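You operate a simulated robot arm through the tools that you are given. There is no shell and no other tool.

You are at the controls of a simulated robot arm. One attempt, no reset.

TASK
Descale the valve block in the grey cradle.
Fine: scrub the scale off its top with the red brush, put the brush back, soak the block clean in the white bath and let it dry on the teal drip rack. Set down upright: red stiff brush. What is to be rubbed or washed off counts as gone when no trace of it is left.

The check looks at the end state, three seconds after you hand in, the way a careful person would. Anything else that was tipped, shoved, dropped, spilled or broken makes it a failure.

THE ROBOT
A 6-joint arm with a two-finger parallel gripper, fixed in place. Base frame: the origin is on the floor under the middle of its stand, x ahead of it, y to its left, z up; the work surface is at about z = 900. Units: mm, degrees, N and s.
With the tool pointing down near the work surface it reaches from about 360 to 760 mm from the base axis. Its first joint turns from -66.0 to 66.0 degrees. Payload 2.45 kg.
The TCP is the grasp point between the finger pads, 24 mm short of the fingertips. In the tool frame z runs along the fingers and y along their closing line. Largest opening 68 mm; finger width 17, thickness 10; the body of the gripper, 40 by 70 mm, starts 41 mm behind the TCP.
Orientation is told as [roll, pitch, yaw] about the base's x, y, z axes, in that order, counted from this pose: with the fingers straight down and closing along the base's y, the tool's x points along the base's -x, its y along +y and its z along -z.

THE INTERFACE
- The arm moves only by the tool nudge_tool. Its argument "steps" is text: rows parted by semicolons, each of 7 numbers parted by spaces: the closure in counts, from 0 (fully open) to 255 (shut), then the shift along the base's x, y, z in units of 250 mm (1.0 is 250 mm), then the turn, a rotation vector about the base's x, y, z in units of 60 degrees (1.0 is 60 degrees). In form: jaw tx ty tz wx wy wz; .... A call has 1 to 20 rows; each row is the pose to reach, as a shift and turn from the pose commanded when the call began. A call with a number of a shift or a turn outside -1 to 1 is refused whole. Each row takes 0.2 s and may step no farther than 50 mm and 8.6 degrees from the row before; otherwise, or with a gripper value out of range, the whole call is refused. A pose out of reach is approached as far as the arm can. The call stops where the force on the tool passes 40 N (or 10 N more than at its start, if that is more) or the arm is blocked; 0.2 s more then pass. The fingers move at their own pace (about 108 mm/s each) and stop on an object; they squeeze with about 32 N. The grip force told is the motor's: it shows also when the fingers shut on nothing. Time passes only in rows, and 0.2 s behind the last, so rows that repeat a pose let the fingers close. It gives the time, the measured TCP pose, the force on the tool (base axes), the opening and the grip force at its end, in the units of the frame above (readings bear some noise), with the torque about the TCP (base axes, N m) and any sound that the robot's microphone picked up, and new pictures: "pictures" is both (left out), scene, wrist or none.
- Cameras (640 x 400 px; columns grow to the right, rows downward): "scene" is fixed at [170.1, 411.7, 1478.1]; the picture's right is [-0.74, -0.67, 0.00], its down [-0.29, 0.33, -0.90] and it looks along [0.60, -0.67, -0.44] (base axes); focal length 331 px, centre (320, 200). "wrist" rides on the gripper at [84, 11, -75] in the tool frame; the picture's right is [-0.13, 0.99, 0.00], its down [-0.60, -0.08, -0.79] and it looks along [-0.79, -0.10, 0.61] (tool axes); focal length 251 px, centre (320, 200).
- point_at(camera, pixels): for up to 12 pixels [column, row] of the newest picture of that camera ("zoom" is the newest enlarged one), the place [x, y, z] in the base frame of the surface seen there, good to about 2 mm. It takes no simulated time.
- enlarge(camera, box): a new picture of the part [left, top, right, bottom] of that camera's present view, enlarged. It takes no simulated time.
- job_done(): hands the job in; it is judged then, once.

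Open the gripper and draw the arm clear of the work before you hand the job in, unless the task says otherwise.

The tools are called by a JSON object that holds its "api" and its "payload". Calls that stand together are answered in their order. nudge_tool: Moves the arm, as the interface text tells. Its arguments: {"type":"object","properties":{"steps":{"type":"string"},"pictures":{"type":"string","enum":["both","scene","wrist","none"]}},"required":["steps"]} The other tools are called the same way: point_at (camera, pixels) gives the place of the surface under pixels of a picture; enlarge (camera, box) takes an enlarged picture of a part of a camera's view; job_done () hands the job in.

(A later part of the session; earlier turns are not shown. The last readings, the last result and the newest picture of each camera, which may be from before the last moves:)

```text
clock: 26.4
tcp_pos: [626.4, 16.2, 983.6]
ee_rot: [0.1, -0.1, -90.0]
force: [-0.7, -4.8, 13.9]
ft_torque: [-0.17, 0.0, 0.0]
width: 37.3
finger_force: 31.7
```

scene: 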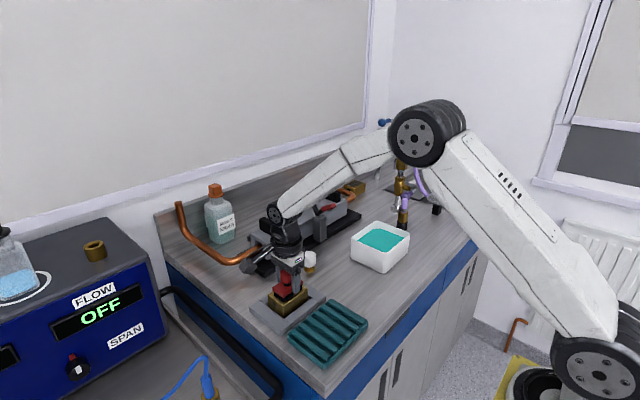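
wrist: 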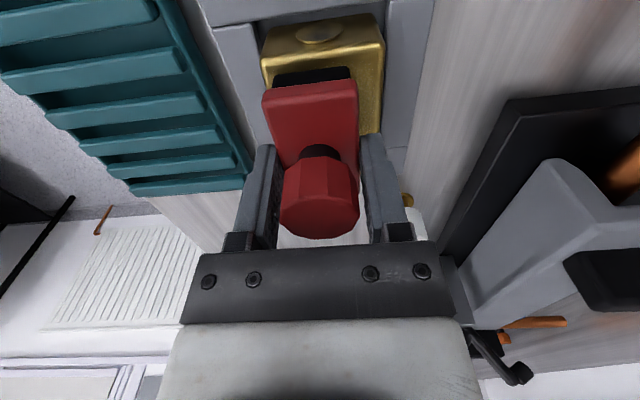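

Pressing about 15 N with the brush held steady. I continue the strokes with x offsets of ±9 mm.

{"api": "nudge_tool", "payload": {"steps": "255 -0.018 0 0 0 0 0; 255 -0.036 0 0 0 0 0; 255 -0.036 0.024 0 0 0 0; 255 -0.036 0.048 0 0 0 0; 255 -0.036 0.024 0 0 0 0; 255 -0.036 0 0 0 0 0; 255 -0.036 -0.024 0 0 0 0; 255 -0.036 -0.048 0 0 0 0; 255 -0.036 -0.024 0 0 0 0; 255 -0.036 0 0 0 0 0; 255 -0.018 0 0 0 0 0; 255 0 0 0 0 0 0", "pictures": "none"}}

{"api": "nudge_tool", "payload": {"steps": "255 0.018 0 0 0 0 0; 255 0.036 0 0 0 0 0; 255 0.036 0.024 0 0 0 0; 255 0.036 0.048 0 0 0 0; 255 0.036 0.024 0 0 0 0; 255 0.036 0 0 0 0 0; 255 0.036 -0.024 0 0 0 0; 255 0.036 -0.048 0 0 0 0; 255 0.036 -0.024 0 0 0 0; 255 0.036 0 0 0 0 0; 255 0.018 0 0 0 0 0; 255 0 0 0 0 0 0", "pictures": "both"}}

```text
clock: 29.0
tcp_pos: [624.5, 17.4, 984.6]
ee_rot: [0.0, 0.1, -90.0]
force: [-10.5, 1.0, 25.6]
ft_torque: [-0.04, 0.29, -0.03]
width: 37.3
finger_force: 32.0
```

```text
clock: 31.6
tcp_pos: [625.5, 17.6, 983.1]
ee_rot: [0.3, -0.1, -90.0]
force: [8.1, 0.8, 19.5]
ft_torque: [-0.08, -0.23, 0.01]
width: 37.1
finger_force: 32.0
```

scene: 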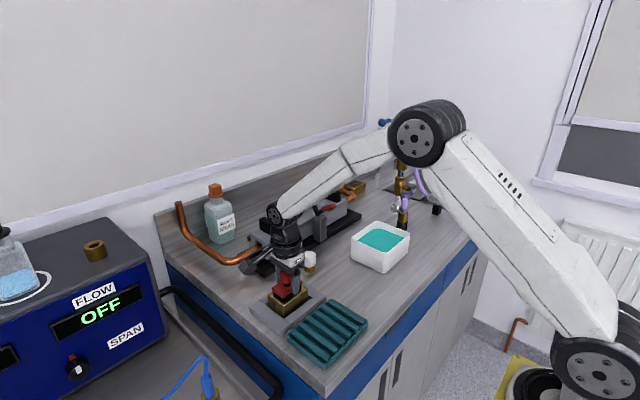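
wrist: 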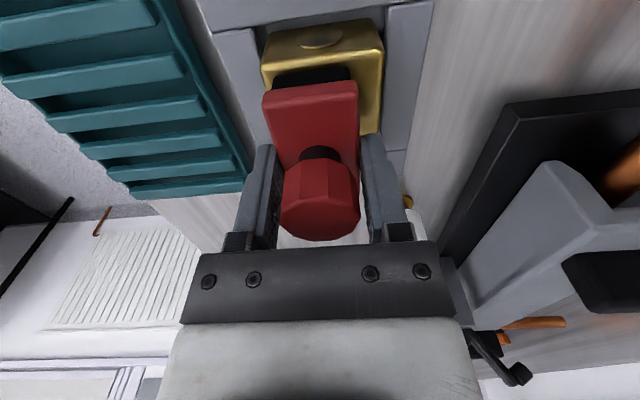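

Forces are fine (≈20 N). I lift 70 mm and back off a little to inspect the top of the block.

{"api": "nudge_tool", "payload": {"steps": "255 0 0 0.06 0 0 0; 255 0 0 0.16 0 0 0; 255 0 0 0.28 0 0 0; 255 0.08 -0.1 0.32 0 0 0; 255 0.16 -0.2 0.32 0 0 0; 255 0.16 -0.2 0.32 0 0 0", "pictures": "both"}}

{"api": "enlarge", "payload": {"camera": "scene", "box": [247, 265, 327, 335]}}

```text
clock: 33.0
tcp_pos: [665.4, -32.9, 1063.8]
ee_rot: [0.1, 0.1, -89.9]
force: [-0.3, -0.4, -1.5]
ft_torque: [-0.02, 0.0, 0.02]
width: 37.2
finger_force: 31.7
```

scene: 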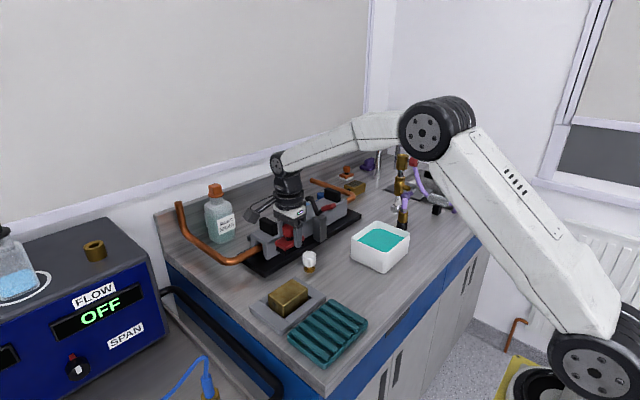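
wrist: 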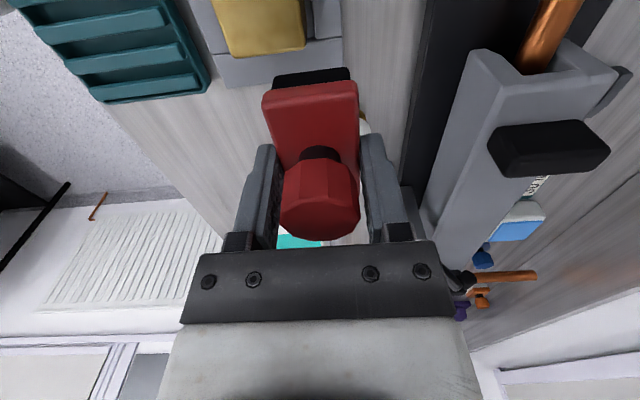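

```text
5.71 times, centred on (287, 300) of scene
```

zoom: 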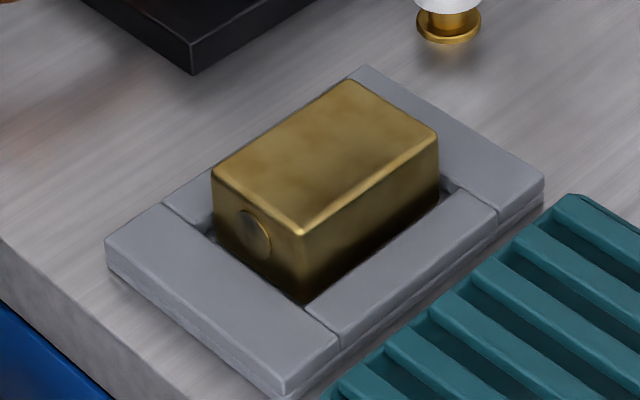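

The pale crust has mostly gone; the top now looks darker brass, slightly blotchy. I enlarge further to look for remaining patches.

{"api": "enlarge", "payload": {"camera": "scene", "box": [268, 272, 308, 302]}}

{"api": "enlarge", "payload": {"camera": "wrist", "box": [190, 0, 330, 90]}}

```text
13.33 times, centred on (288, 287) of scene
```

zoom: 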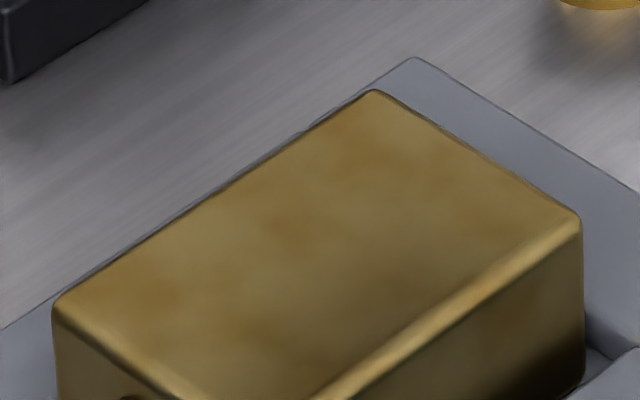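

```text
4.44 times, centred on (260, 45) of wrist
```

zoom: 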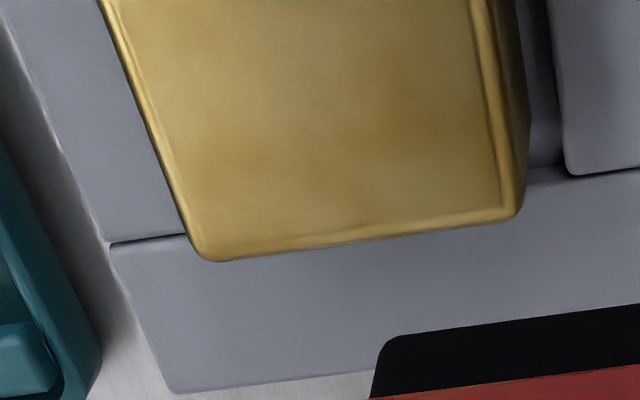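

The middle is still blotchy and the rims paler, so some scale may remain. I go back down and scrub again, with slightly wider strokes to reach the edges.

{"api": "nudge_tool", "payload": {"steps": "255 -0.08 0.1 0 0 0 0; 255 -0.16 0.2 0 0 0 0; 255 -0.16 0.2 -0.1 0 0 0; 255 -0.16 0.2 -0.2 0 0 0; 255 -0.16 0.2 -0.27 0 0 0; 255 -0.16 0.2 -0.3 0 0 0; 255 -0.16 0.2 -0.314 0 0 0; 255 -0.16 0.2 -0.32 0 0 0; 255 -0.16 0.2 -0.32 0 0 0", "pictures": "none"}}

{"api": "nudge_tool", "payload": {"steps": "255 0 0.03 0 0 0 0; 255 0 0.06 0 0 0 0; 255 0.024 0.06 0 0 0 0; 255 0.048 0.06 0 0 0 0; 255 0.048 0.03 0 0 0 0; 255 0.048 0 0 0 0 0; 255 0.048 -0.03 0 0 0 0; 255 0.048 -0.06 0 0 0 0; 255 0.024 -0.06 0 0 0 0; 255 0 -0.06 0 0 0 0; 255 -0.024 -0.06 0 0 0 0; 255 -0.048 -0.06 0 0 0 0; 255 -0.048 -0.03 0 0 0 0; 255 -0.048 0 0 0 0 0; 255 -0.048 0.03 0 0 0 0; 255 -0.048 0.06 0 0 0 0; 255 -0.024 0.06 0 0 0 0; 255 0 0.06 0 0 0 0; 255 0 0.03 0 0 0 0; 255 0 0 0 0 0 0", "pictures": "wrist"}}

```text
clock: 35.0
tcp_pos: [626.7, 16.8, 983.2]
ee_rot: [0.2, 0.1, -90.0]
force: [0.0, 1.1, 2.5]
ft_torque: [-0.01, -0.03, 0.02]
width: 37.6
finger_force: 31.6
```

```text
clock: 39.2
tcp_pos: [624.7, 17.7, 982.4]
ee_rot: [0.0, 0.0, -90.0]
force: [0.1, 5.1, 13.3]
ft_torque: [0.21, 0.02, -0.02]
width: 37.3
finger_force: 31.3
```

wrist: 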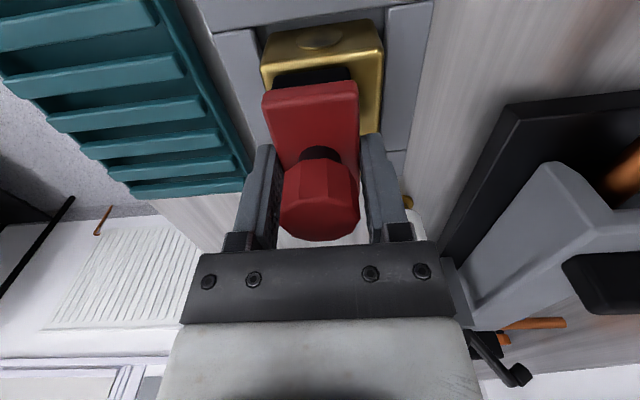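

Still gripping well, pressing ≈14 N. I add half a millimetre and run another perimeter-and-middle pass with x strokes.

{"api": "nudge_tool", "payload": {"steps": "255 0.024 0 -0.002 0 0 0; 255 0.048 0 -0.002 0 0 0; 255 0.024 0 -0.002 0 0 0; 255 0 0 -0.002 0 0 0; 255 -0.024 0 -0.002 0 0 0; 255 -0.048 0 -0.002 0 0 0; 255 -0.048 0.03 -0.002 0 0 0; 255 -0.048 0.06 -0.002 0 0 0; 255 -0.024 0.06 -0.002 0 0 0; 255 0 0.06 -0.002 0 0 0; 255 0.024 0.06 -0.002 0 0 0; 255 0.048 0.06 -0.002 0 0 0; 255 0.024 0.06 -0.002 0 0 0; 255 0 0.04 -0.002 0 0 0; 255 0 0.02 -0.002 0 0 0; 255 0 0 -0.002 0 0 0", "pictures": "none"}}

{"api": "nudge_tool", "payload": {"steps": "255 0 -0.03 0 0 0 0; 255 0 -0.06 0 0 0 0; 255 0.024 -0.06 0 0 0 0; 255 0.048 -0.06 0 0 0 0; 255 0.024 -0.06 0 0 0 0; 255 0 -0.06 0 0 0 0; 255 -0.024 -0.06 0 0 0 0; 255 -0.048 -0.06 0 0 0 0; 255 -0.048 -0.03 0 0 0 0; 255 -0.048 0 0 0 0 0; 255 -0.024 0 0 0 0 0; 255 0 0 0 0 0 0; 255 0.024 0 0 0 0 0; 255 0.048 0 0 0 0 0; 255 0.048 0.03 0 0 0 0; 255 0.048 0 0 0 0 0; 255 0.048 -0.03 0 0 0 0; 255 0.048 0 0 0 0 0; 255 0.024 0 0 0 0 0; 255 0 0 0 0 0 0", "pictures": "none"}}

{"api": "nudge_tool", "payload": {"steps": "255 0 0 0.06 0 0 0; 255 0 0 0.16 0 0 0; 255 0 0 0.28 0 0 0; 255 0.08 -0.1 0.32 0 0 0; 255 0.16 -0.2 0.32 0 0 0; 255 0.16 -0.2 0.32 0 0 0", "pictures": "both"}}

{"api": "enlarge", "payload": {"camera": "scene", "box": [268, 272, 308, 302]}}

{"api": "enlarge", "payload": {"camera": "wrist", "box": [190, 0, 330, 90]}}

```text
clock: 42.6
tcp_pos: [625.8, 18.4, 983.3]
ee_rot: [0.1, -0.1, -90.0]
force: [-0.4, 8.0, 20.5]
ft_torque: [0.28, -0.05, 0.01]
width: 37.1
finger_force: 32.0
```

```text
clock: 46.8
tcp_pos: [624.3, 17.5, 983.1]
ee_rot: [0.0, 0.0, -89.9]
force: [3.4, -0.3, 8.2]
ft_torque: [-0.04, -0.16, 0.02]
width: 37.0
finger_force: 31.8
```

```text
clock: 48.2
tcp_pos: [666.5, -33.6, 1062.0]
ee_rot: [-0.1, 0.0, -90.1]
force: [0.5, -0.9, -1.1]
ft_torque: [-0.01, -0.02, 0.02]
width: 37.2
finger_force: 31.8
```

scene: 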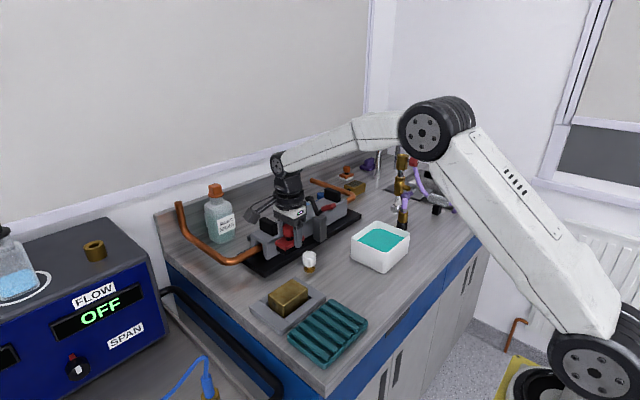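
wrist: 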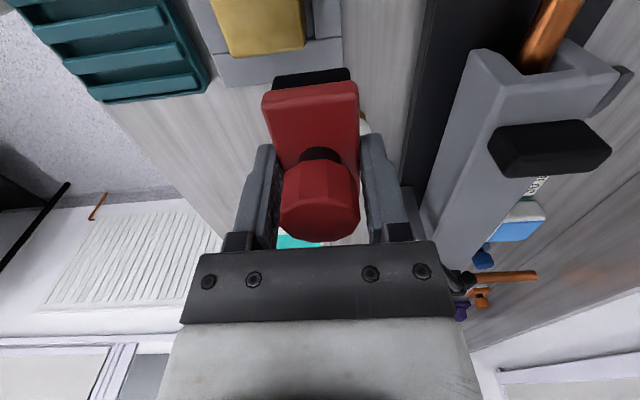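

```text
13.33 times, centred on (288, 287) of scene
```

zoom: 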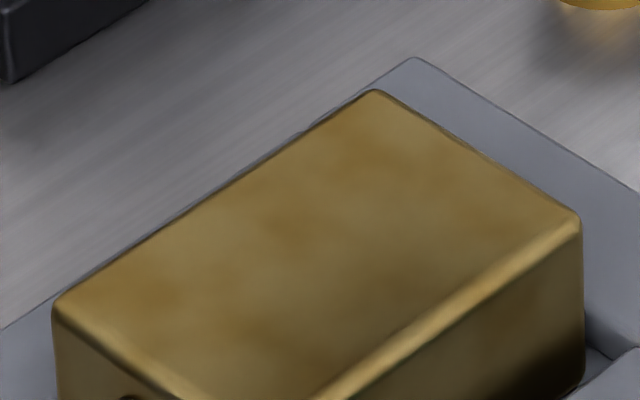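

```text
4.44 times, centred on (260, 45) of wrist
```

zoom: 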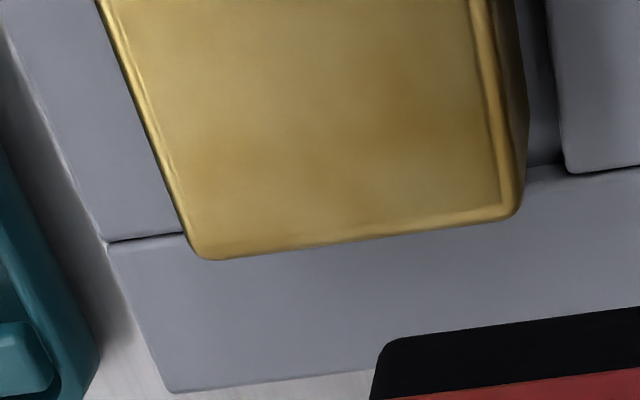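

The picture is identical to before, so rubbing takes nothing more off; the rest is tarnish for the soak. I carry the brush back over its original spot (commanded offset −0.517,−0.442) and lower to ~12 mm above the table.

{"api": "nudge_tool", "payload": {"steps": "255 -0.05 -0.042 0 0 0 0; 255 -0.12 -0.1 0 0 0 0; 255 -0.19 -0.16 0 0 0 0; 255 -0.26 -0.222 0 0 0 0; 255 -0.33 -0.282 0 0 0 0; 255 -0.4 -0.342 0 0 0 0; 255 -0.46 -0.393 0 0 0 0; 255 -0.517 -0.442 0 0 0 0; 255 -0.517 -0.442 -0.06 0 0 0; 255 -0.517 -0.442 -0.14 0 0 0; 255 -0.517 -0.442 -0.22 0 0 0; 255 -0.517 -0.442 -0.3 0 0 0; 255 -0.517 -0.442 -0.37 0 0 0; 255 -0.517 -0.442 -0.42 0 0 0; 255 -0.517 -0.442 -0.455 0 0 0; 255 -0.517 -0.442 -0.455 0 0 0", "pictures": "both"}}

```text
clock: 51.6
tcp_pos: [534.1, -143.0, 948.6]
ee_rot: [-0.1, -0.1, -89.9]
force: [-0.2, -0.5, -1.0]
ft_torque: [0.0, 0.02, 0.0]
width: 37.2
finger_force: 31.8
```

scene: 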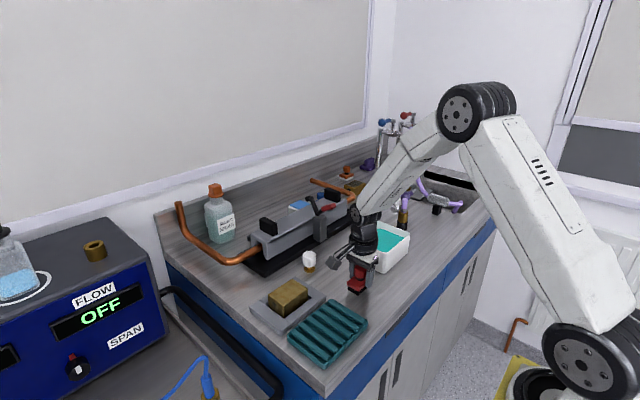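
wrist: 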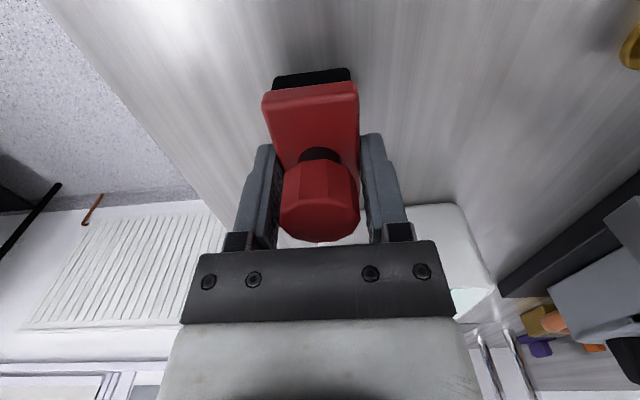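

The brush is over its spot at about 12 mm height. I lower 8 mm, then creep until touch.

{"api": "nudge_tool", "payload": {"steps": "255 0 0 -0.016 0 0 0; 255 0 0 -0.032 0 0 0; 255 0 0 -0.036 0 0 0; 255 0 0 -0.036 0 0 0", "pictures": "none"}}

{"api": "nudge_tool", "payload": {"steps": "255 0 0 -0.004 0 0 0; 255 0 0 -0.004 0 0 0", "pictures": "none"}}

{"api": "nudge_tool", "payload": {"steps": "255 0 0 -0.004 0 0 0; 255 0 0 -0.004 0 0 0", "pictures": "none"}}

```text
clock: 52.6
tcp_pos: [536.0, -142.4, 940.6]
ee_rot: [0.0, 0.0, -89.9]
force: [0.7, -0.4, -0.9]
ft_torque: [-0.01, -0.01, 0.01]
width: 37.2
finger_force: 31.5
```

```text
clock: 53.2
tcp_pos: [535.2, -143.2, 938.4]
ee_rot: [0.0, 0.0, -89.9]
force: [-0.8, 0.4, -0.9]
ft_torque: [0.0, -0.02, -0.01]
width: 36.9
finger_force: 32.4
```

```text
clock: 53.8
tcp_pos: [535.0, -143.3, 937.4]
ee_rot: [0.1, 0.0, -90.1]
force: [0.1, 0.6, -2.0]
ft_torque: [-0.01, 0.0, -0.03]
width: 37.2
finger_force: 32.7
```

No touch yet (force −2 N, just the brush weight). I continue 1 mm at a time.

{"api": "nudge_tool", "payload": {"steps": "255 0 0 -0.004 0 0 0; 255 0 0 -0.004 0 0 0", "pictures": "none"}}

{"api": "nudge_tool", "payload": {"steps": "255 0 0 -0.003 0 0 0; 255 0 0 -0.003 0 0 0", "pictures": "none"}}

```text
clock: 54.4
tcp_pos: [535.7, -144.3, 937.2]
ee_rot: [0.0, 0.0, -90.1]
force: [-0.1, 0.7, 1.0]
ft_torque: [0.04, -0.03, -0.02]
width: 37.3
finger_force: 32.0
```

```text
clock: 55.0
tcp_pos: [536.6, -143.1, 936.7]
ee_rot: [0.1, -0.1, -90.1]
force: [-7.2, 0.7, 22.5]
ft_torque: [0.19, 0.29, 0.05]
width: 37.0
finger_force: 32.2
```

Firm contact (22 N). I ease up 0.5 mm, then open slowly so the brush isn't disturbed.

{"api": "nudge_tool", "payload": {"steps": "255 0 0 0.003 0 0 0; 115 0 0 0.003 0 0 0; 90 0 0 0.003 0 0 0; 40 0 0 0.003 0 0 0; 0 0 0 0.003 0 0 0; 0 0 0 0.003 0 0 0", "pictures": "both"}}

```text
clock: 56.4
tcp_pos: [536.6, -142.4, 935.7]
ee_rot: [-0.1, 0.0, -90.0]
force: [-0.4, -0.1, -0.6]
ft_torque: [-0.03, -0.02, -0.02]
width: 68.1
finger_force: 0.1
```

scene: 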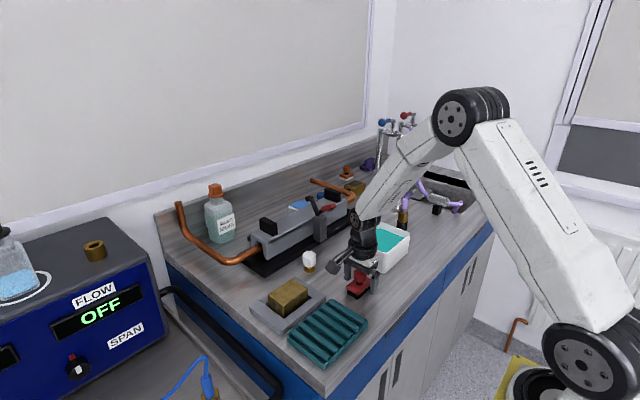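
wrist: 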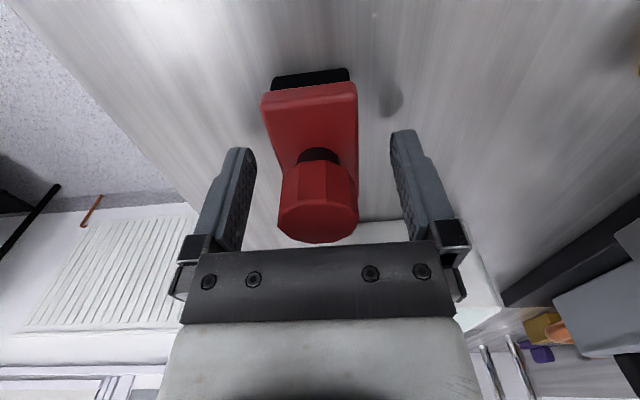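

The brush stands free and upright. I rise straight up 125 mm and move over the block at (625,17.5).

{"api": "nudge_tool", "payload": {"steps": "0 0 0 0.05 0 0 0; 0 0 0 0.15 0 0 0; 0 0 0 0.27 0 0 0; 0 0 0 0.39 0 0 0; 0 0 0 0.5 0 0 0; 0 0.06 0.11 0.5 0 0 0; 0 0.13 0.234 0.5 0 0 0; 0 0.2 0.36 0.5 0 0 0; 0 0.27 0.486 0.5 0 0 0; 0 0.32 0.576 0.5 0 0 0; 0 0.356 0.642 0.5 0 0 0; 0 0.356 0.642 0.5 0 0 0", "pictures": "both"}}

{"api": "enlarge", "payload": {"camera": "scene", "box": [330, 260, 390, 305]}}

{"api": "point_at", "payload": {"camera": "zoom", "pixels": [[208, 240], [305, 295], [428, 180], [325, 95]]}}

{"api": "enlarge", "payload": {"camera": "wrist", "box": [230, 0, 410, 130]}}

```text
clock: 59.0
tcp_pos: [623.5, 16.4, 1062.6]
ee_rot: [-0.1, 0.0, -90.1]
force: [-0.5, -0.1, 0.5]
ft_torque: [-0.01, 0.01, 0.01]
width: 67.9
finger_force: 0.0
```

scene: 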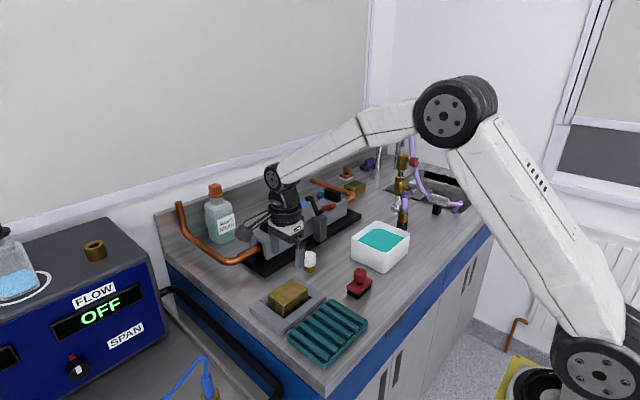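
wrist: 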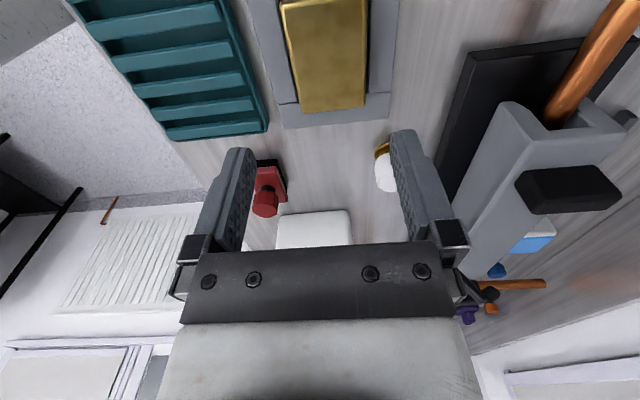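

```text
8.89 times, centred on (360, 282) of scene
```

zoom: 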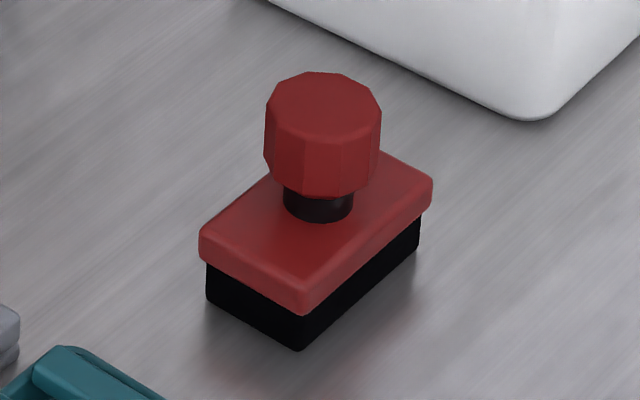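

```text
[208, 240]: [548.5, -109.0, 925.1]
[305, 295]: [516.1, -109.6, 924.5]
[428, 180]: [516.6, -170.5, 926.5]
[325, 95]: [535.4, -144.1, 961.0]
```

```text
3.08 times, centred on (320, 65) of wrist
```

zoom: 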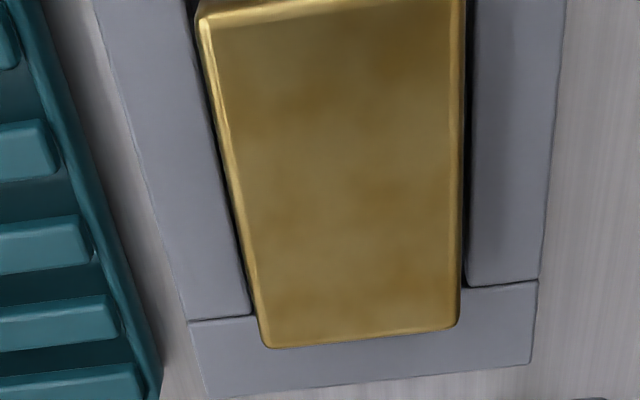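

The brush is back within a couple of mm. Now I pin the block's corners from this zoom before grasping it.

{"api": "point_at", "payload": {"camera": "zoom", "pixels": [[205, 30], [462, 20], [455, 318], [268, 340], [335, 180], [220, 150], [462, 180], [360, 335], [200, 310], [500, 275], [480, 100], [230, 300]]}}

{"api": "nudge_tool", "payload": {"steps": "0 0 0 0 0 0 0", "pictures": "none"}}

{"api": "nudge_tool", "payload": {"steps": "0 0 0 0 0 0 0", "pictures": "none"}}

```text
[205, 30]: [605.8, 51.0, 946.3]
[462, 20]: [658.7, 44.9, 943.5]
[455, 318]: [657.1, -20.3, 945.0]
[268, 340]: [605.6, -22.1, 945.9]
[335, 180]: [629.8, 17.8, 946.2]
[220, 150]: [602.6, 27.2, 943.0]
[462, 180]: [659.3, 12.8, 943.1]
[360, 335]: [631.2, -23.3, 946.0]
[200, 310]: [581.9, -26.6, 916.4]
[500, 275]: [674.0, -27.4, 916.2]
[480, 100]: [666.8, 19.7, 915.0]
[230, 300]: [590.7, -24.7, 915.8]
```

```text
clock: 59.4
tcp_pos: [623.6, 16.2, 1061.8]
ee_rot: [-0.1, 0.0, -90.1]
force: [0.4, 0.5, 0.8]
ft_torque: [0.0, 0.02, -0.01]
width: 68.2
finger_force: 0.0
```

```text
clock: 59.8
tcp_pos: [623.6, 16.8, 1062.8]
ee_rot: [0.1, 0.0, -90.0]
force: [-0.3, 0.2, -0.1]
ft_torque: [-0.02, -0.05, 0.02]
width: 68.0
finger_force: 0.1
```

Block seems to have shifted a few mm toward +x from the scrubbing. I verify using the scene camera.

{"api": "enlarge", "payload": {"camera": "scene", "box": [247, 265, 327, 335]}}

{"api": "point_at", "payload": {"camera": "zoom", "pixels": [[216, 178], [302, 230], [434, 138], [350, 86], [325, 155], [256, 235], [320, 280], [420, 180], [302, 270], [260, 145], [300, 112], [380, 110]]}}

```text
5.71 times, centred on (287, 300) of scene
```

zoom: 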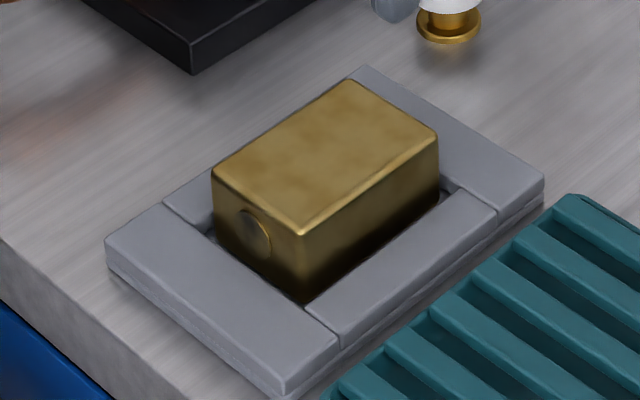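

```text
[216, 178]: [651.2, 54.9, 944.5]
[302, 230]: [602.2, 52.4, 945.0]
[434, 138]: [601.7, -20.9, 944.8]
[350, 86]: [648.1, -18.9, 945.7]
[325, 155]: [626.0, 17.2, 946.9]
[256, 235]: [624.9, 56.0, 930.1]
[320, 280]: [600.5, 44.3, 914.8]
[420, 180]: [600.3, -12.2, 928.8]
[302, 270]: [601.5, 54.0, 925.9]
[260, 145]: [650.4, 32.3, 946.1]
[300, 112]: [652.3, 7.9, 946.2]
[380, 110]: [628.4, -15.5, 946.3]
```

Scene view says the block has not moved (corner pixels unchanged), while the wrist view suggested +4 mm; I compare cradle edges and block edges in the wrist image to settle the centre.

{"api": "enlarge", "payload": {"camera": "wrist", "box": [230, 0, 410, 130]}}

{"api": "point_at", "payload": {"camera": "zoom", "pixels": [[180, 280], [545, 200], [150, 180], [553, 100], [240, 220], [458, 220], [232, 180], [225, 180], [466, 150], [474, 150], [205, 390], [530, 355]]}}

{"api": "point_at", "payload": {"camera": "scene", "pixels": [[290, 285], [285, 292], [280, 297], [292, 279], [297, 280], [305, 287]]}}

```text
3.08 times, centred on (320, 65) of wrist
```

zoom: 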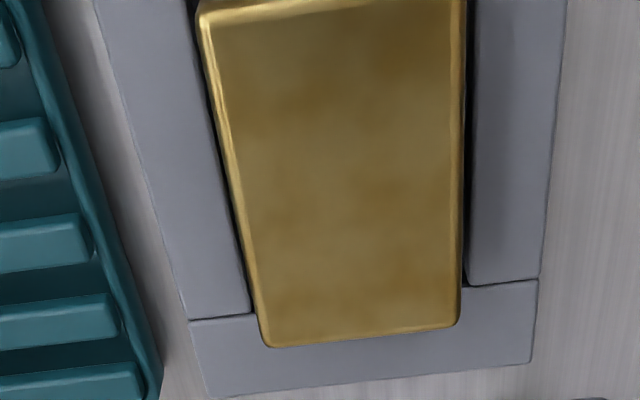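

```text
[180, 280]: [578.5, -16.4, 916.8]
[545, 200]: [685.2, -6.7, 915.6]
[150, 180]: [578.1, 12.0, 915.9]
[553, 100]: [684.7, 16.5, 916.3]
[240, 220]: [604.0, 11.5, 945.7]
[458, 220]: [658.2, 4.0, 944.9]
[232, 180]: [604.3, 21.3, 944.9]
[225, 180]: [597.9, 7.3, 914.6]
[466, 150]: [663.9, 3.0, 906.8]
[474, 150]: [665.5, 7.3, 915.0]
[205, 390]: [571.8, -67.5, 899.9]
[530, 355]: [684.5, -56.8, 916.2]
```

```text
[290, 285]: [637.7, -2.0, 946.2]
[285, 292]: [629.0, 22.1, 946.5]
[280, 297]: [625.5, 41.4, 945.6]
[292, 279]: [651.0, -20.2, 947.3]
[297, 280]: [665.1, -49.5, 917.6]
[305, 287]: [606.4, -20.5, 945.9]
```

The tool-axis projection (column 320) suggests the block centre is ≈6 mm to +x of the TCP, so my strokes may have been off-centre. I zoom on the block's +x and −x rims to check for an unscrubbed strip.

{"api": "enlarge", "payload": {"camera": "wrist", "box": [330, 0, 390, 40]}}

{"api": "enlarge", "payload": {"camera": "wrist", "box": [330, 70, 390, 110]}}

{"api": "enlarge", "payload": {"camera": "wrist", "box": [270, 0, 330, 40]}}

{"api": "enlarge", "payload": {"camera": "scene", "box": [265, 275, 313, 307]}}

```text
10.00 times, centred on (360, 20) of wrist
```

zoom: 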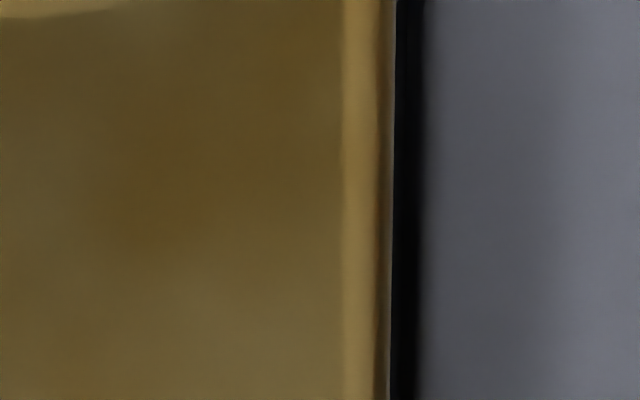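

```text
10.00 times, centred on (360, 90) of wrist
```

zoom: 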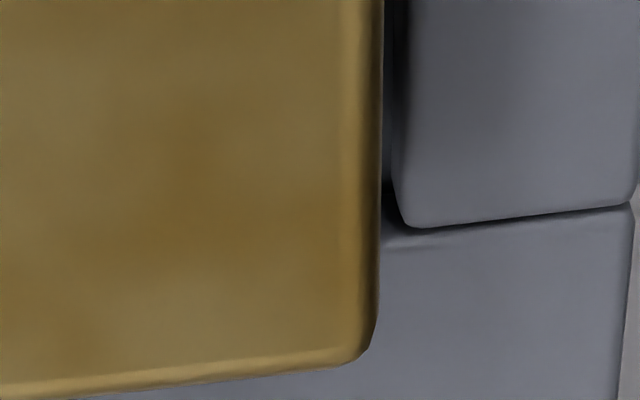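

```text
10.00 times, centred on (300, 20) of wrist
```

zoom: 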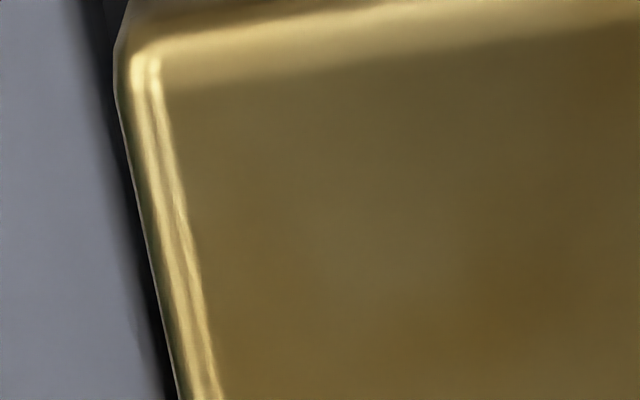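

```text
12.50 times, centred on (289, 291) of scene
```

zoom: 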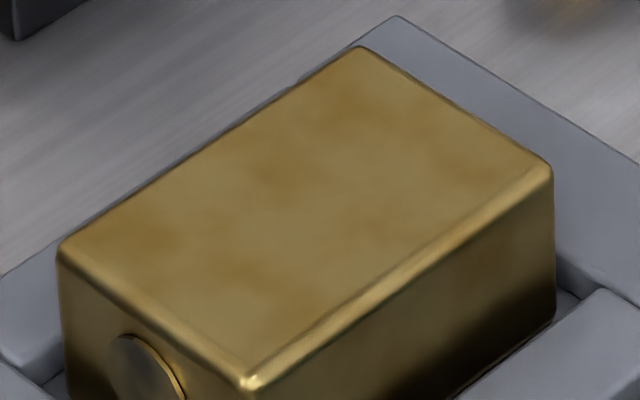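

The top is evenly scrubbed right to the bevels. I shift +4.5 mm in x and lower to TCP z≈985 (fingertips ≈961, above the block) to re-check the centring.

{"api": "nudge_tool", "payload": {"steps": "0 0.01 0.004 -0.1 0 0 0; 0 0.018 0.004 -0.2 0 0 0; 0 0.018 0.004 -0.27 0 0 0; 0 0.018 0.004 -0.31 0 0 0; 0 0.018 0.004 -0.31 0 0 0", "pictures": "both"}}

{"api": "enlarge", "payload": {"camera": "wrist", "box": [200, 20, 440, 190]}}

{"api": "enlarge", "payload": {"camera": "scene", "box": [240, 235, 340, 325]}}

```text
clock: 61.0
tcp_pos: [628.0, 17.1, 982.1]
ee_rot: [0.0, 0.0, -90.1]
force: [-0.2, 0.5, -0.3]
ft_torque: [0.01, -0.02, -0.01]
width: 68.0
finger_force: 0.0
```

scene: 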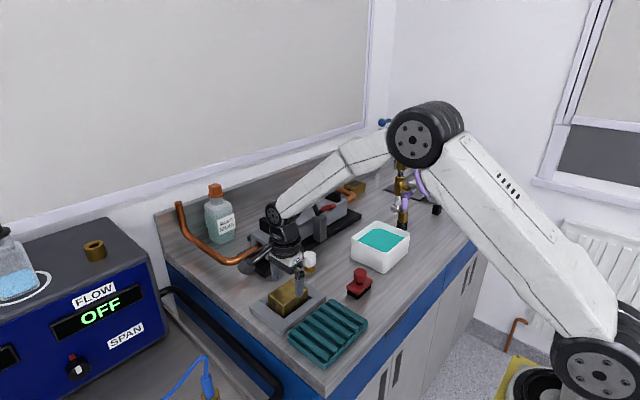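
wrist: 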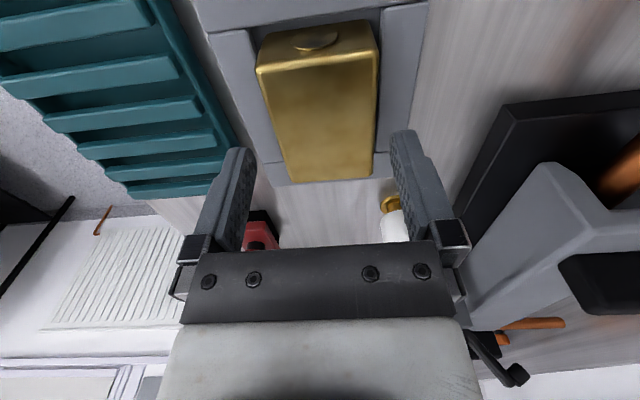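

```text
2.35 times, centred on (320, 105) of wrist
```

zoom: 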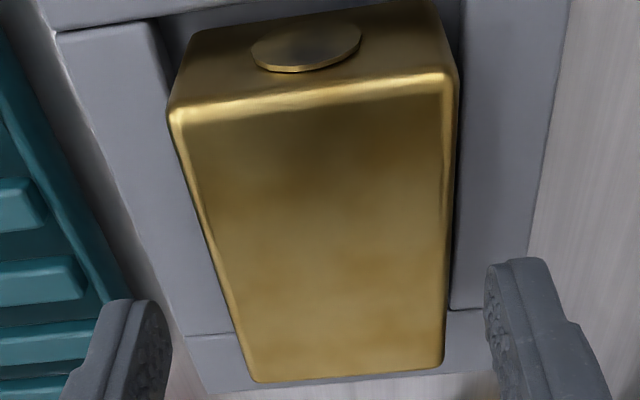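

```text
4.44 times, centred on (290, 280) of scene
```

zoom: 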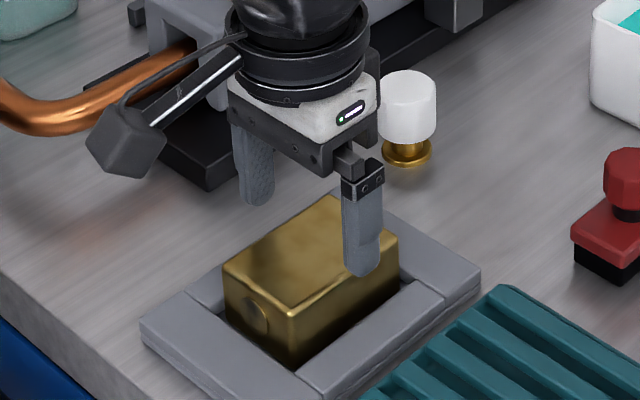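

Tool axis (column 320) is still ≈2.5–3 mm to −x of the block's mid-line at the top plane. I shift +2.5 mm and go down 30 mm (fingertips ≈928), then read and look.

{"api": "nudge_tool", "payload": {"steps": "0 0.01 0 0 0 0 0; 0 0.01 0 -0.04 0 0 0; 0 0.01 0 -0.08 0 0 0; 0 0.01 0 -0.12 0 0 0; 0 0.01 0 -0.12 0 0 0", "pictures": "both"}}

{"api": "nudge_tool", "payload": {"steps": "0 0 0 0 0 0 0", "pictures": "none"}}

{"api": "enlarge", "payload": {"camera": "scene", "box": [240, 235, 340, 325]}}

{"api": "enlarge", "payload": {"camera": "wrist", "box": [200, 60, 440, 210]}}

```text
clock: 62.2
tcp_pos: [630.4, 17.8, 953.6]
ee_rot: [0.0, -0.1, -90.0]
force: [-0.7, 0.3, -0.2]
ft_torque: [-0.03, 0.02, 0.0]
width: 68.2
finger_force: 0.1
```

scene: 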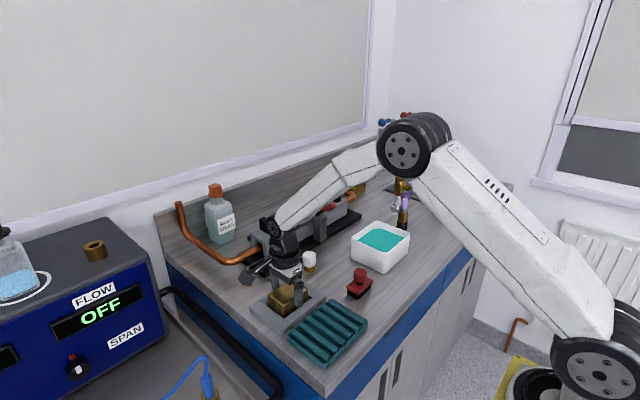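
wrist: 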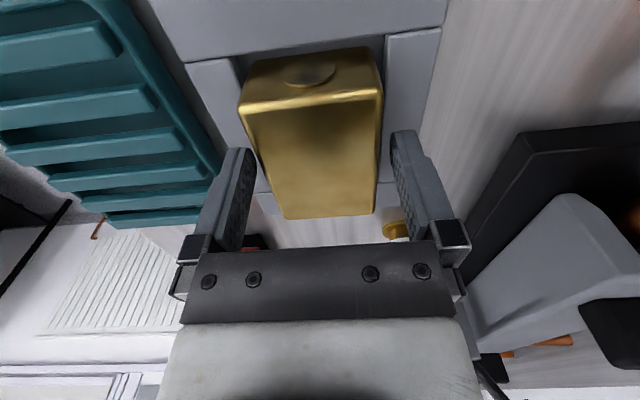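

```text
clock: 62.6
tcp_pos: [629.6, 18.0, 953.7]
ee_rot: [-0.1, 0.0, -90.0]
force: [0.0, -0.3, -0.3]
ft_torque: [0.0, 0.03, 0.04]
width: 68.1
finger_force: 0.0
```

```text
4.44 times, centred on (290, 280) of scene
```

zoom: 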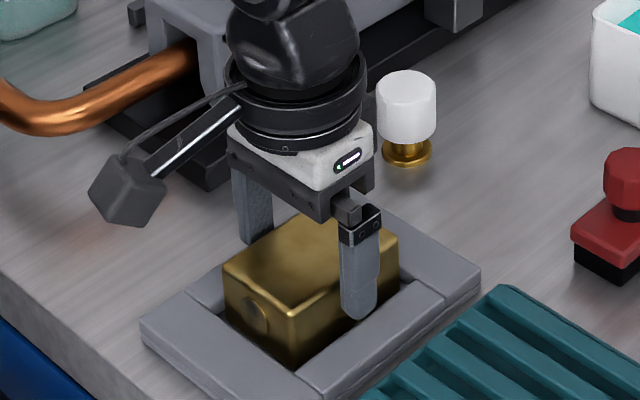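

```text
2.67 times, centred on (320, 135) of wrist
```

zoom: 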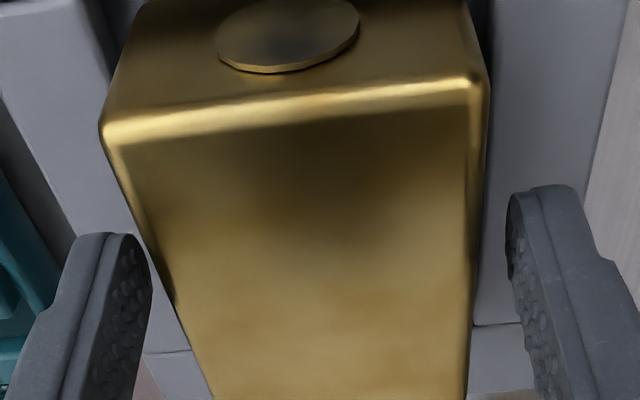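

Block now sits centred between the pads within ~1.5 mm. I lower the last 10 mm to TCP ≈943 (fingertips ≈919, above cradle top 916) and close on the block.

{"api": "nudge_tool", "payload": {"steps": "0 0.004 0 -0.02 0 0 0; 0 0.004 0 -0.042 0 0 0; 0 0.004 0 -0.042 0 0 0; 40 0.004 0 -0.042 0 0 0; 70 0.004 0 -0.042 0 0 0; 255 0.004 0 -0.042 0 0 0; 255 0.004 0 -0.042 0 0 0; 255 0.004 0 -0.042 0 0 0", "pictures": "both"}}

{"api": "enlarge", "payload": {"camera": "scene", "box": [240, 235, 340, 325]}}

```text
clock: 64.4
tcp_pos: [632.8, 17.3, 942.9]
ee_rot: [0.0, 0.1, -90.0]
force: [0.7, 0.1, -0.5]
ft_torque: [0.02, 0.04, 0.02]
width: 55.7
finger_force: 31.8
```

scene: 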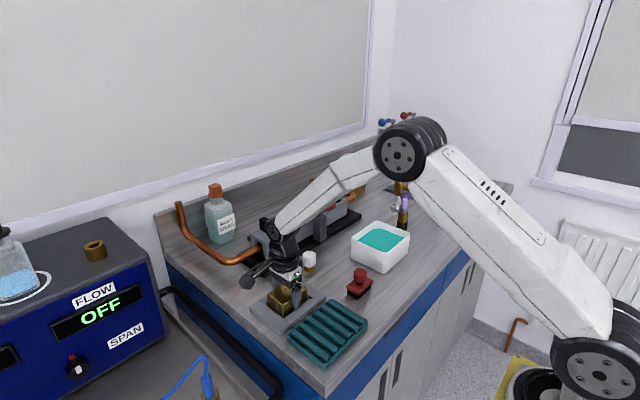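
wrist: 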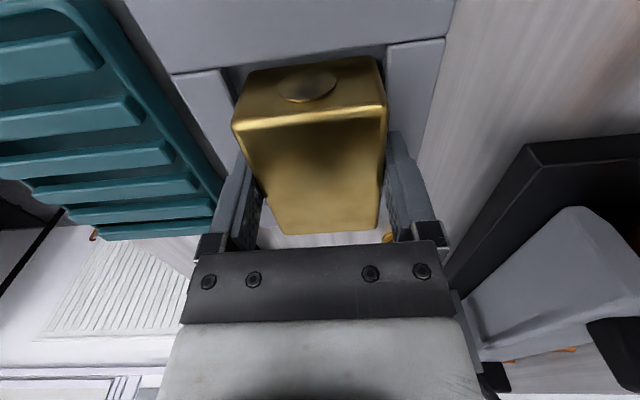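

```text
4.44 times, centred on (290, 280) of scene
```

zoom: 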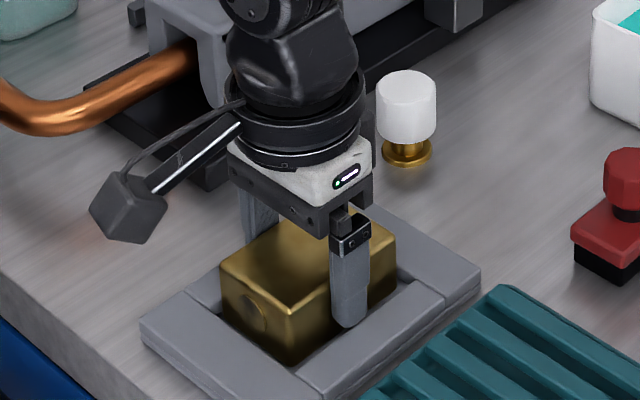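

Gripped at width 55.7 mm. I lift slowly 15 mm and check weight and slip.

{"api": "nudge_tool", "payload": {"steps": "255 0 0 0.006 0 0 0; 255 0 0 0.012 0 0 0; 255 0 0 0.02 0 0 0; 255 0 0 0.03 0 0 0; 255 0 0 0.045 0 0 0; 255 0 0 0.06 0 0 0; 255 0 0 0.06 0 0 0; 255 0 0 0.06 0 0 0", "pictures": "both"}}

{"api": "enlarge", "payload": {"camera": "scene", "box": [240, 235, 340, 325]}}

```text
clock: 66.2
tcp_pos: [634.3, 18.0, 959.2]
ee_rot: [0.2, 0.1, -90.1]
force: [0.0, 0.4, -2.7]
ft_torque: [0.01, 0.03, -0.02]
width: 55.6
finger_force: 32.2
```

scene: 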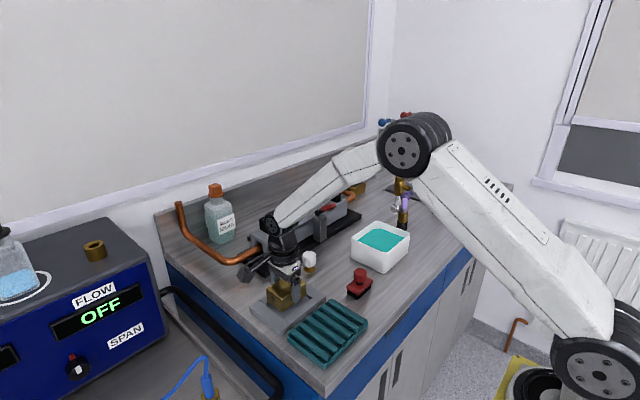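
wrist: 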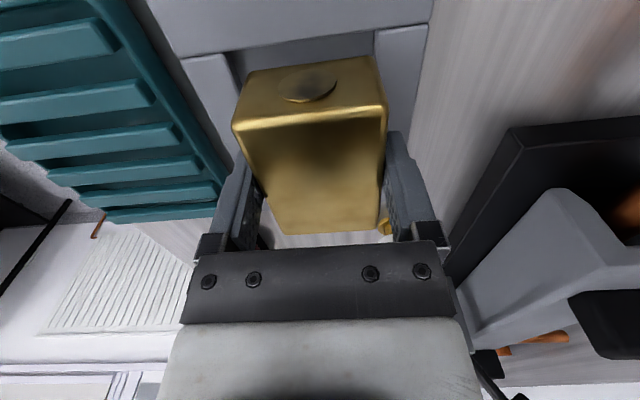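

```text
4.44 times, centred on (290, 280) of scene
```

zoom: 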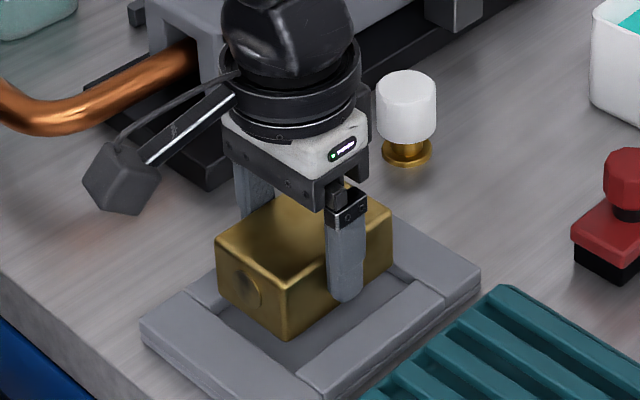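

Block is lifted and weighs ~2.5 N. I pin its lower edge in the zoom to learn the block's bottom height relative to the TCP, plus the empty cradle floor.

{"api": "point_at", "payload": {"camera": "zoom", "pixels": [[290, 325], [290, 330], [290, 335], [287, 270], [240, 310], [390, 265], [218, 250], [330, 350], [310, 345]]}}

```text
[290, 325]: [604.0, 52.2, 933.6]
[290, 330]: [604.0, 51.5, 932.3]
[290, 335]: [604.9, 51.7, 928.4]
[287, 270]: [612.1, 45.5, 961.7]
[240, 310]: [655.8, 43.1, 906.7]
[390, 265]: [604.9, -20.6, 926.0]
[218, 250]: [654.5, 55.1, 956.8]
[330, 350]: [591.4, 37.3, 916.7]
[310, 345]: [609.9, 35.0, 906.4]
```

Cradle floor ≈906.5, so block height is 40 and its bottom is ≈36.5 mm below TCP. I lift to TCP z≈1065 and carry it toward the bath in two legs.

{"api": "nudge_tool", "payload": {"steps": "255 0 0 0.04 0 0 0; 255 0 0 0.1 0 0 0; 255 0 0 0.18 0 0 0; 255 0 0 0.26 0 0 0; 255 0 0 0.34 0 0 0; 255 0 0 0.4 0 0 0; 255 0 0 0.424 0 0 0; 255 -0.01 -0.06 0.424 0 0 0; 255 -0.025 -0.15 0.424 0 0 0; 255 -0.04 -0.25 0.424 0 0 0; 255 -0.055 -0.35 0.424 0 0 0; 255 -0.07 -0.45 0.424 0 0 0; 255 -0.087 -0.55 0.424 0 0 0; 255 -0.1 -0.64 0.424 0 0 0; 255 -0.1 -0.64 0.424 0 0 0", "pictures": "both"}}

```text
clock: 69.4
tcp_pos: [608.6, -140.5, 1064.3]
ee_rot: [0.0, 0.0, -89.9]
force: [-0.7, -0.2, -2.6]
ft_torque: [0.02, -0.03, -0.03]
width: 55.8
finger_force: 31.9
```

scene: 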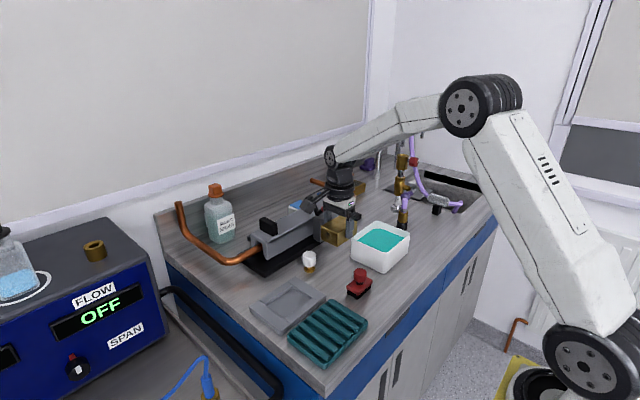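
wrist: 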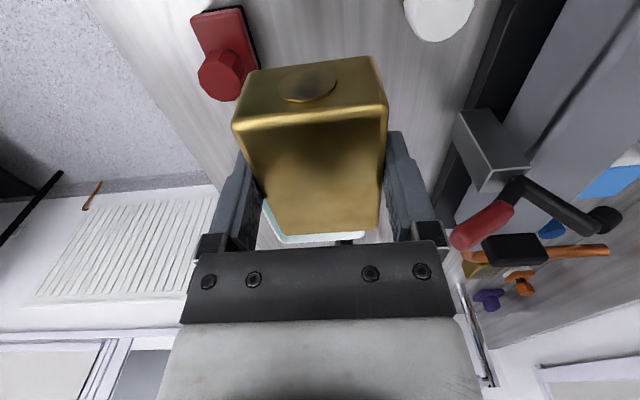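

Block held steady (−2.6 N). Second leg: to above the bath centre (581.5,−304).

{"api": "nudge_tool", "payload": {"steps": "255 -0.01 -0.06 0 0 0 0; 255 -0.025 -0.15 0 0 0 0; 255 -0.042 -0.25 0 0 0 0; 255 -0.058 -0.35 0 0 0 0; 255 -0.074 -0.45 0 0 0 0; 255 -0.09 -0.55 0 0 0 0; 255 -0.1 -0.62 0 0 0 0; 255 -0.106 -0.654 0 0 0 0; 255 -0.106 -0.654 0 0 0 0; 255 -0.106 -0.654 0 0 0 0", "pictures": "both"}}

{"api": "enlarge", "payload": {"camera": "scene", "box": [330, 190, 430, 280]}}

{"api": "nudge_tool", "payload": {"steps": "255 0 0 0 0 0 0", "pictures": "none"}}

```text
clock: 71.6
tcp_pos: [583.3, -305.2, 1064.6]
ee_rot: [0.0, 0.0, -90.0]
force: [0.6, -0.1, -2.5]
ft_torque: [0.01, 0.01, 0.03]
width: 55.9
finger_force: 32.5
```

scene: 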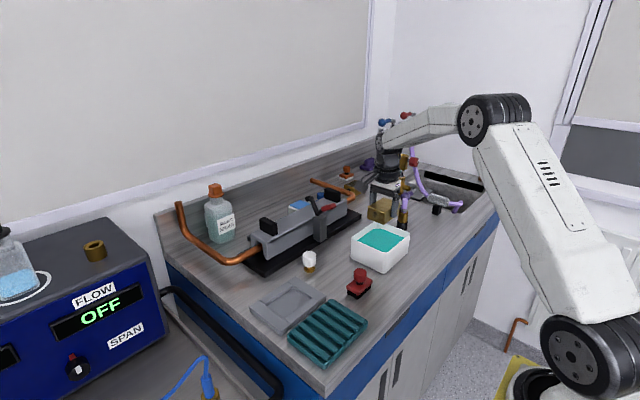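
wrist: 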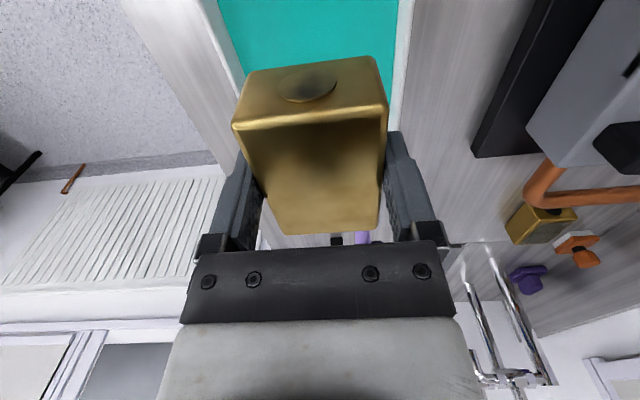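

```text
4.44 times, centred on (380, 235) of scene
```

zoom: 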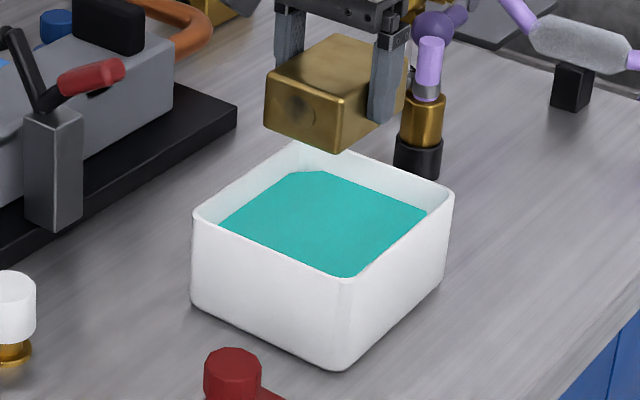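

```text
clock: 72.0
tcp_pos: [583.0, -303.6, 1064.5]
ee_rot: [0.0, 0.0, -90.0]
force: [0.9, -0.2, -2.0]
ft_torque: [0.02, -0.02, -0.04]
width: 56.0
finger_force: 31.6
```

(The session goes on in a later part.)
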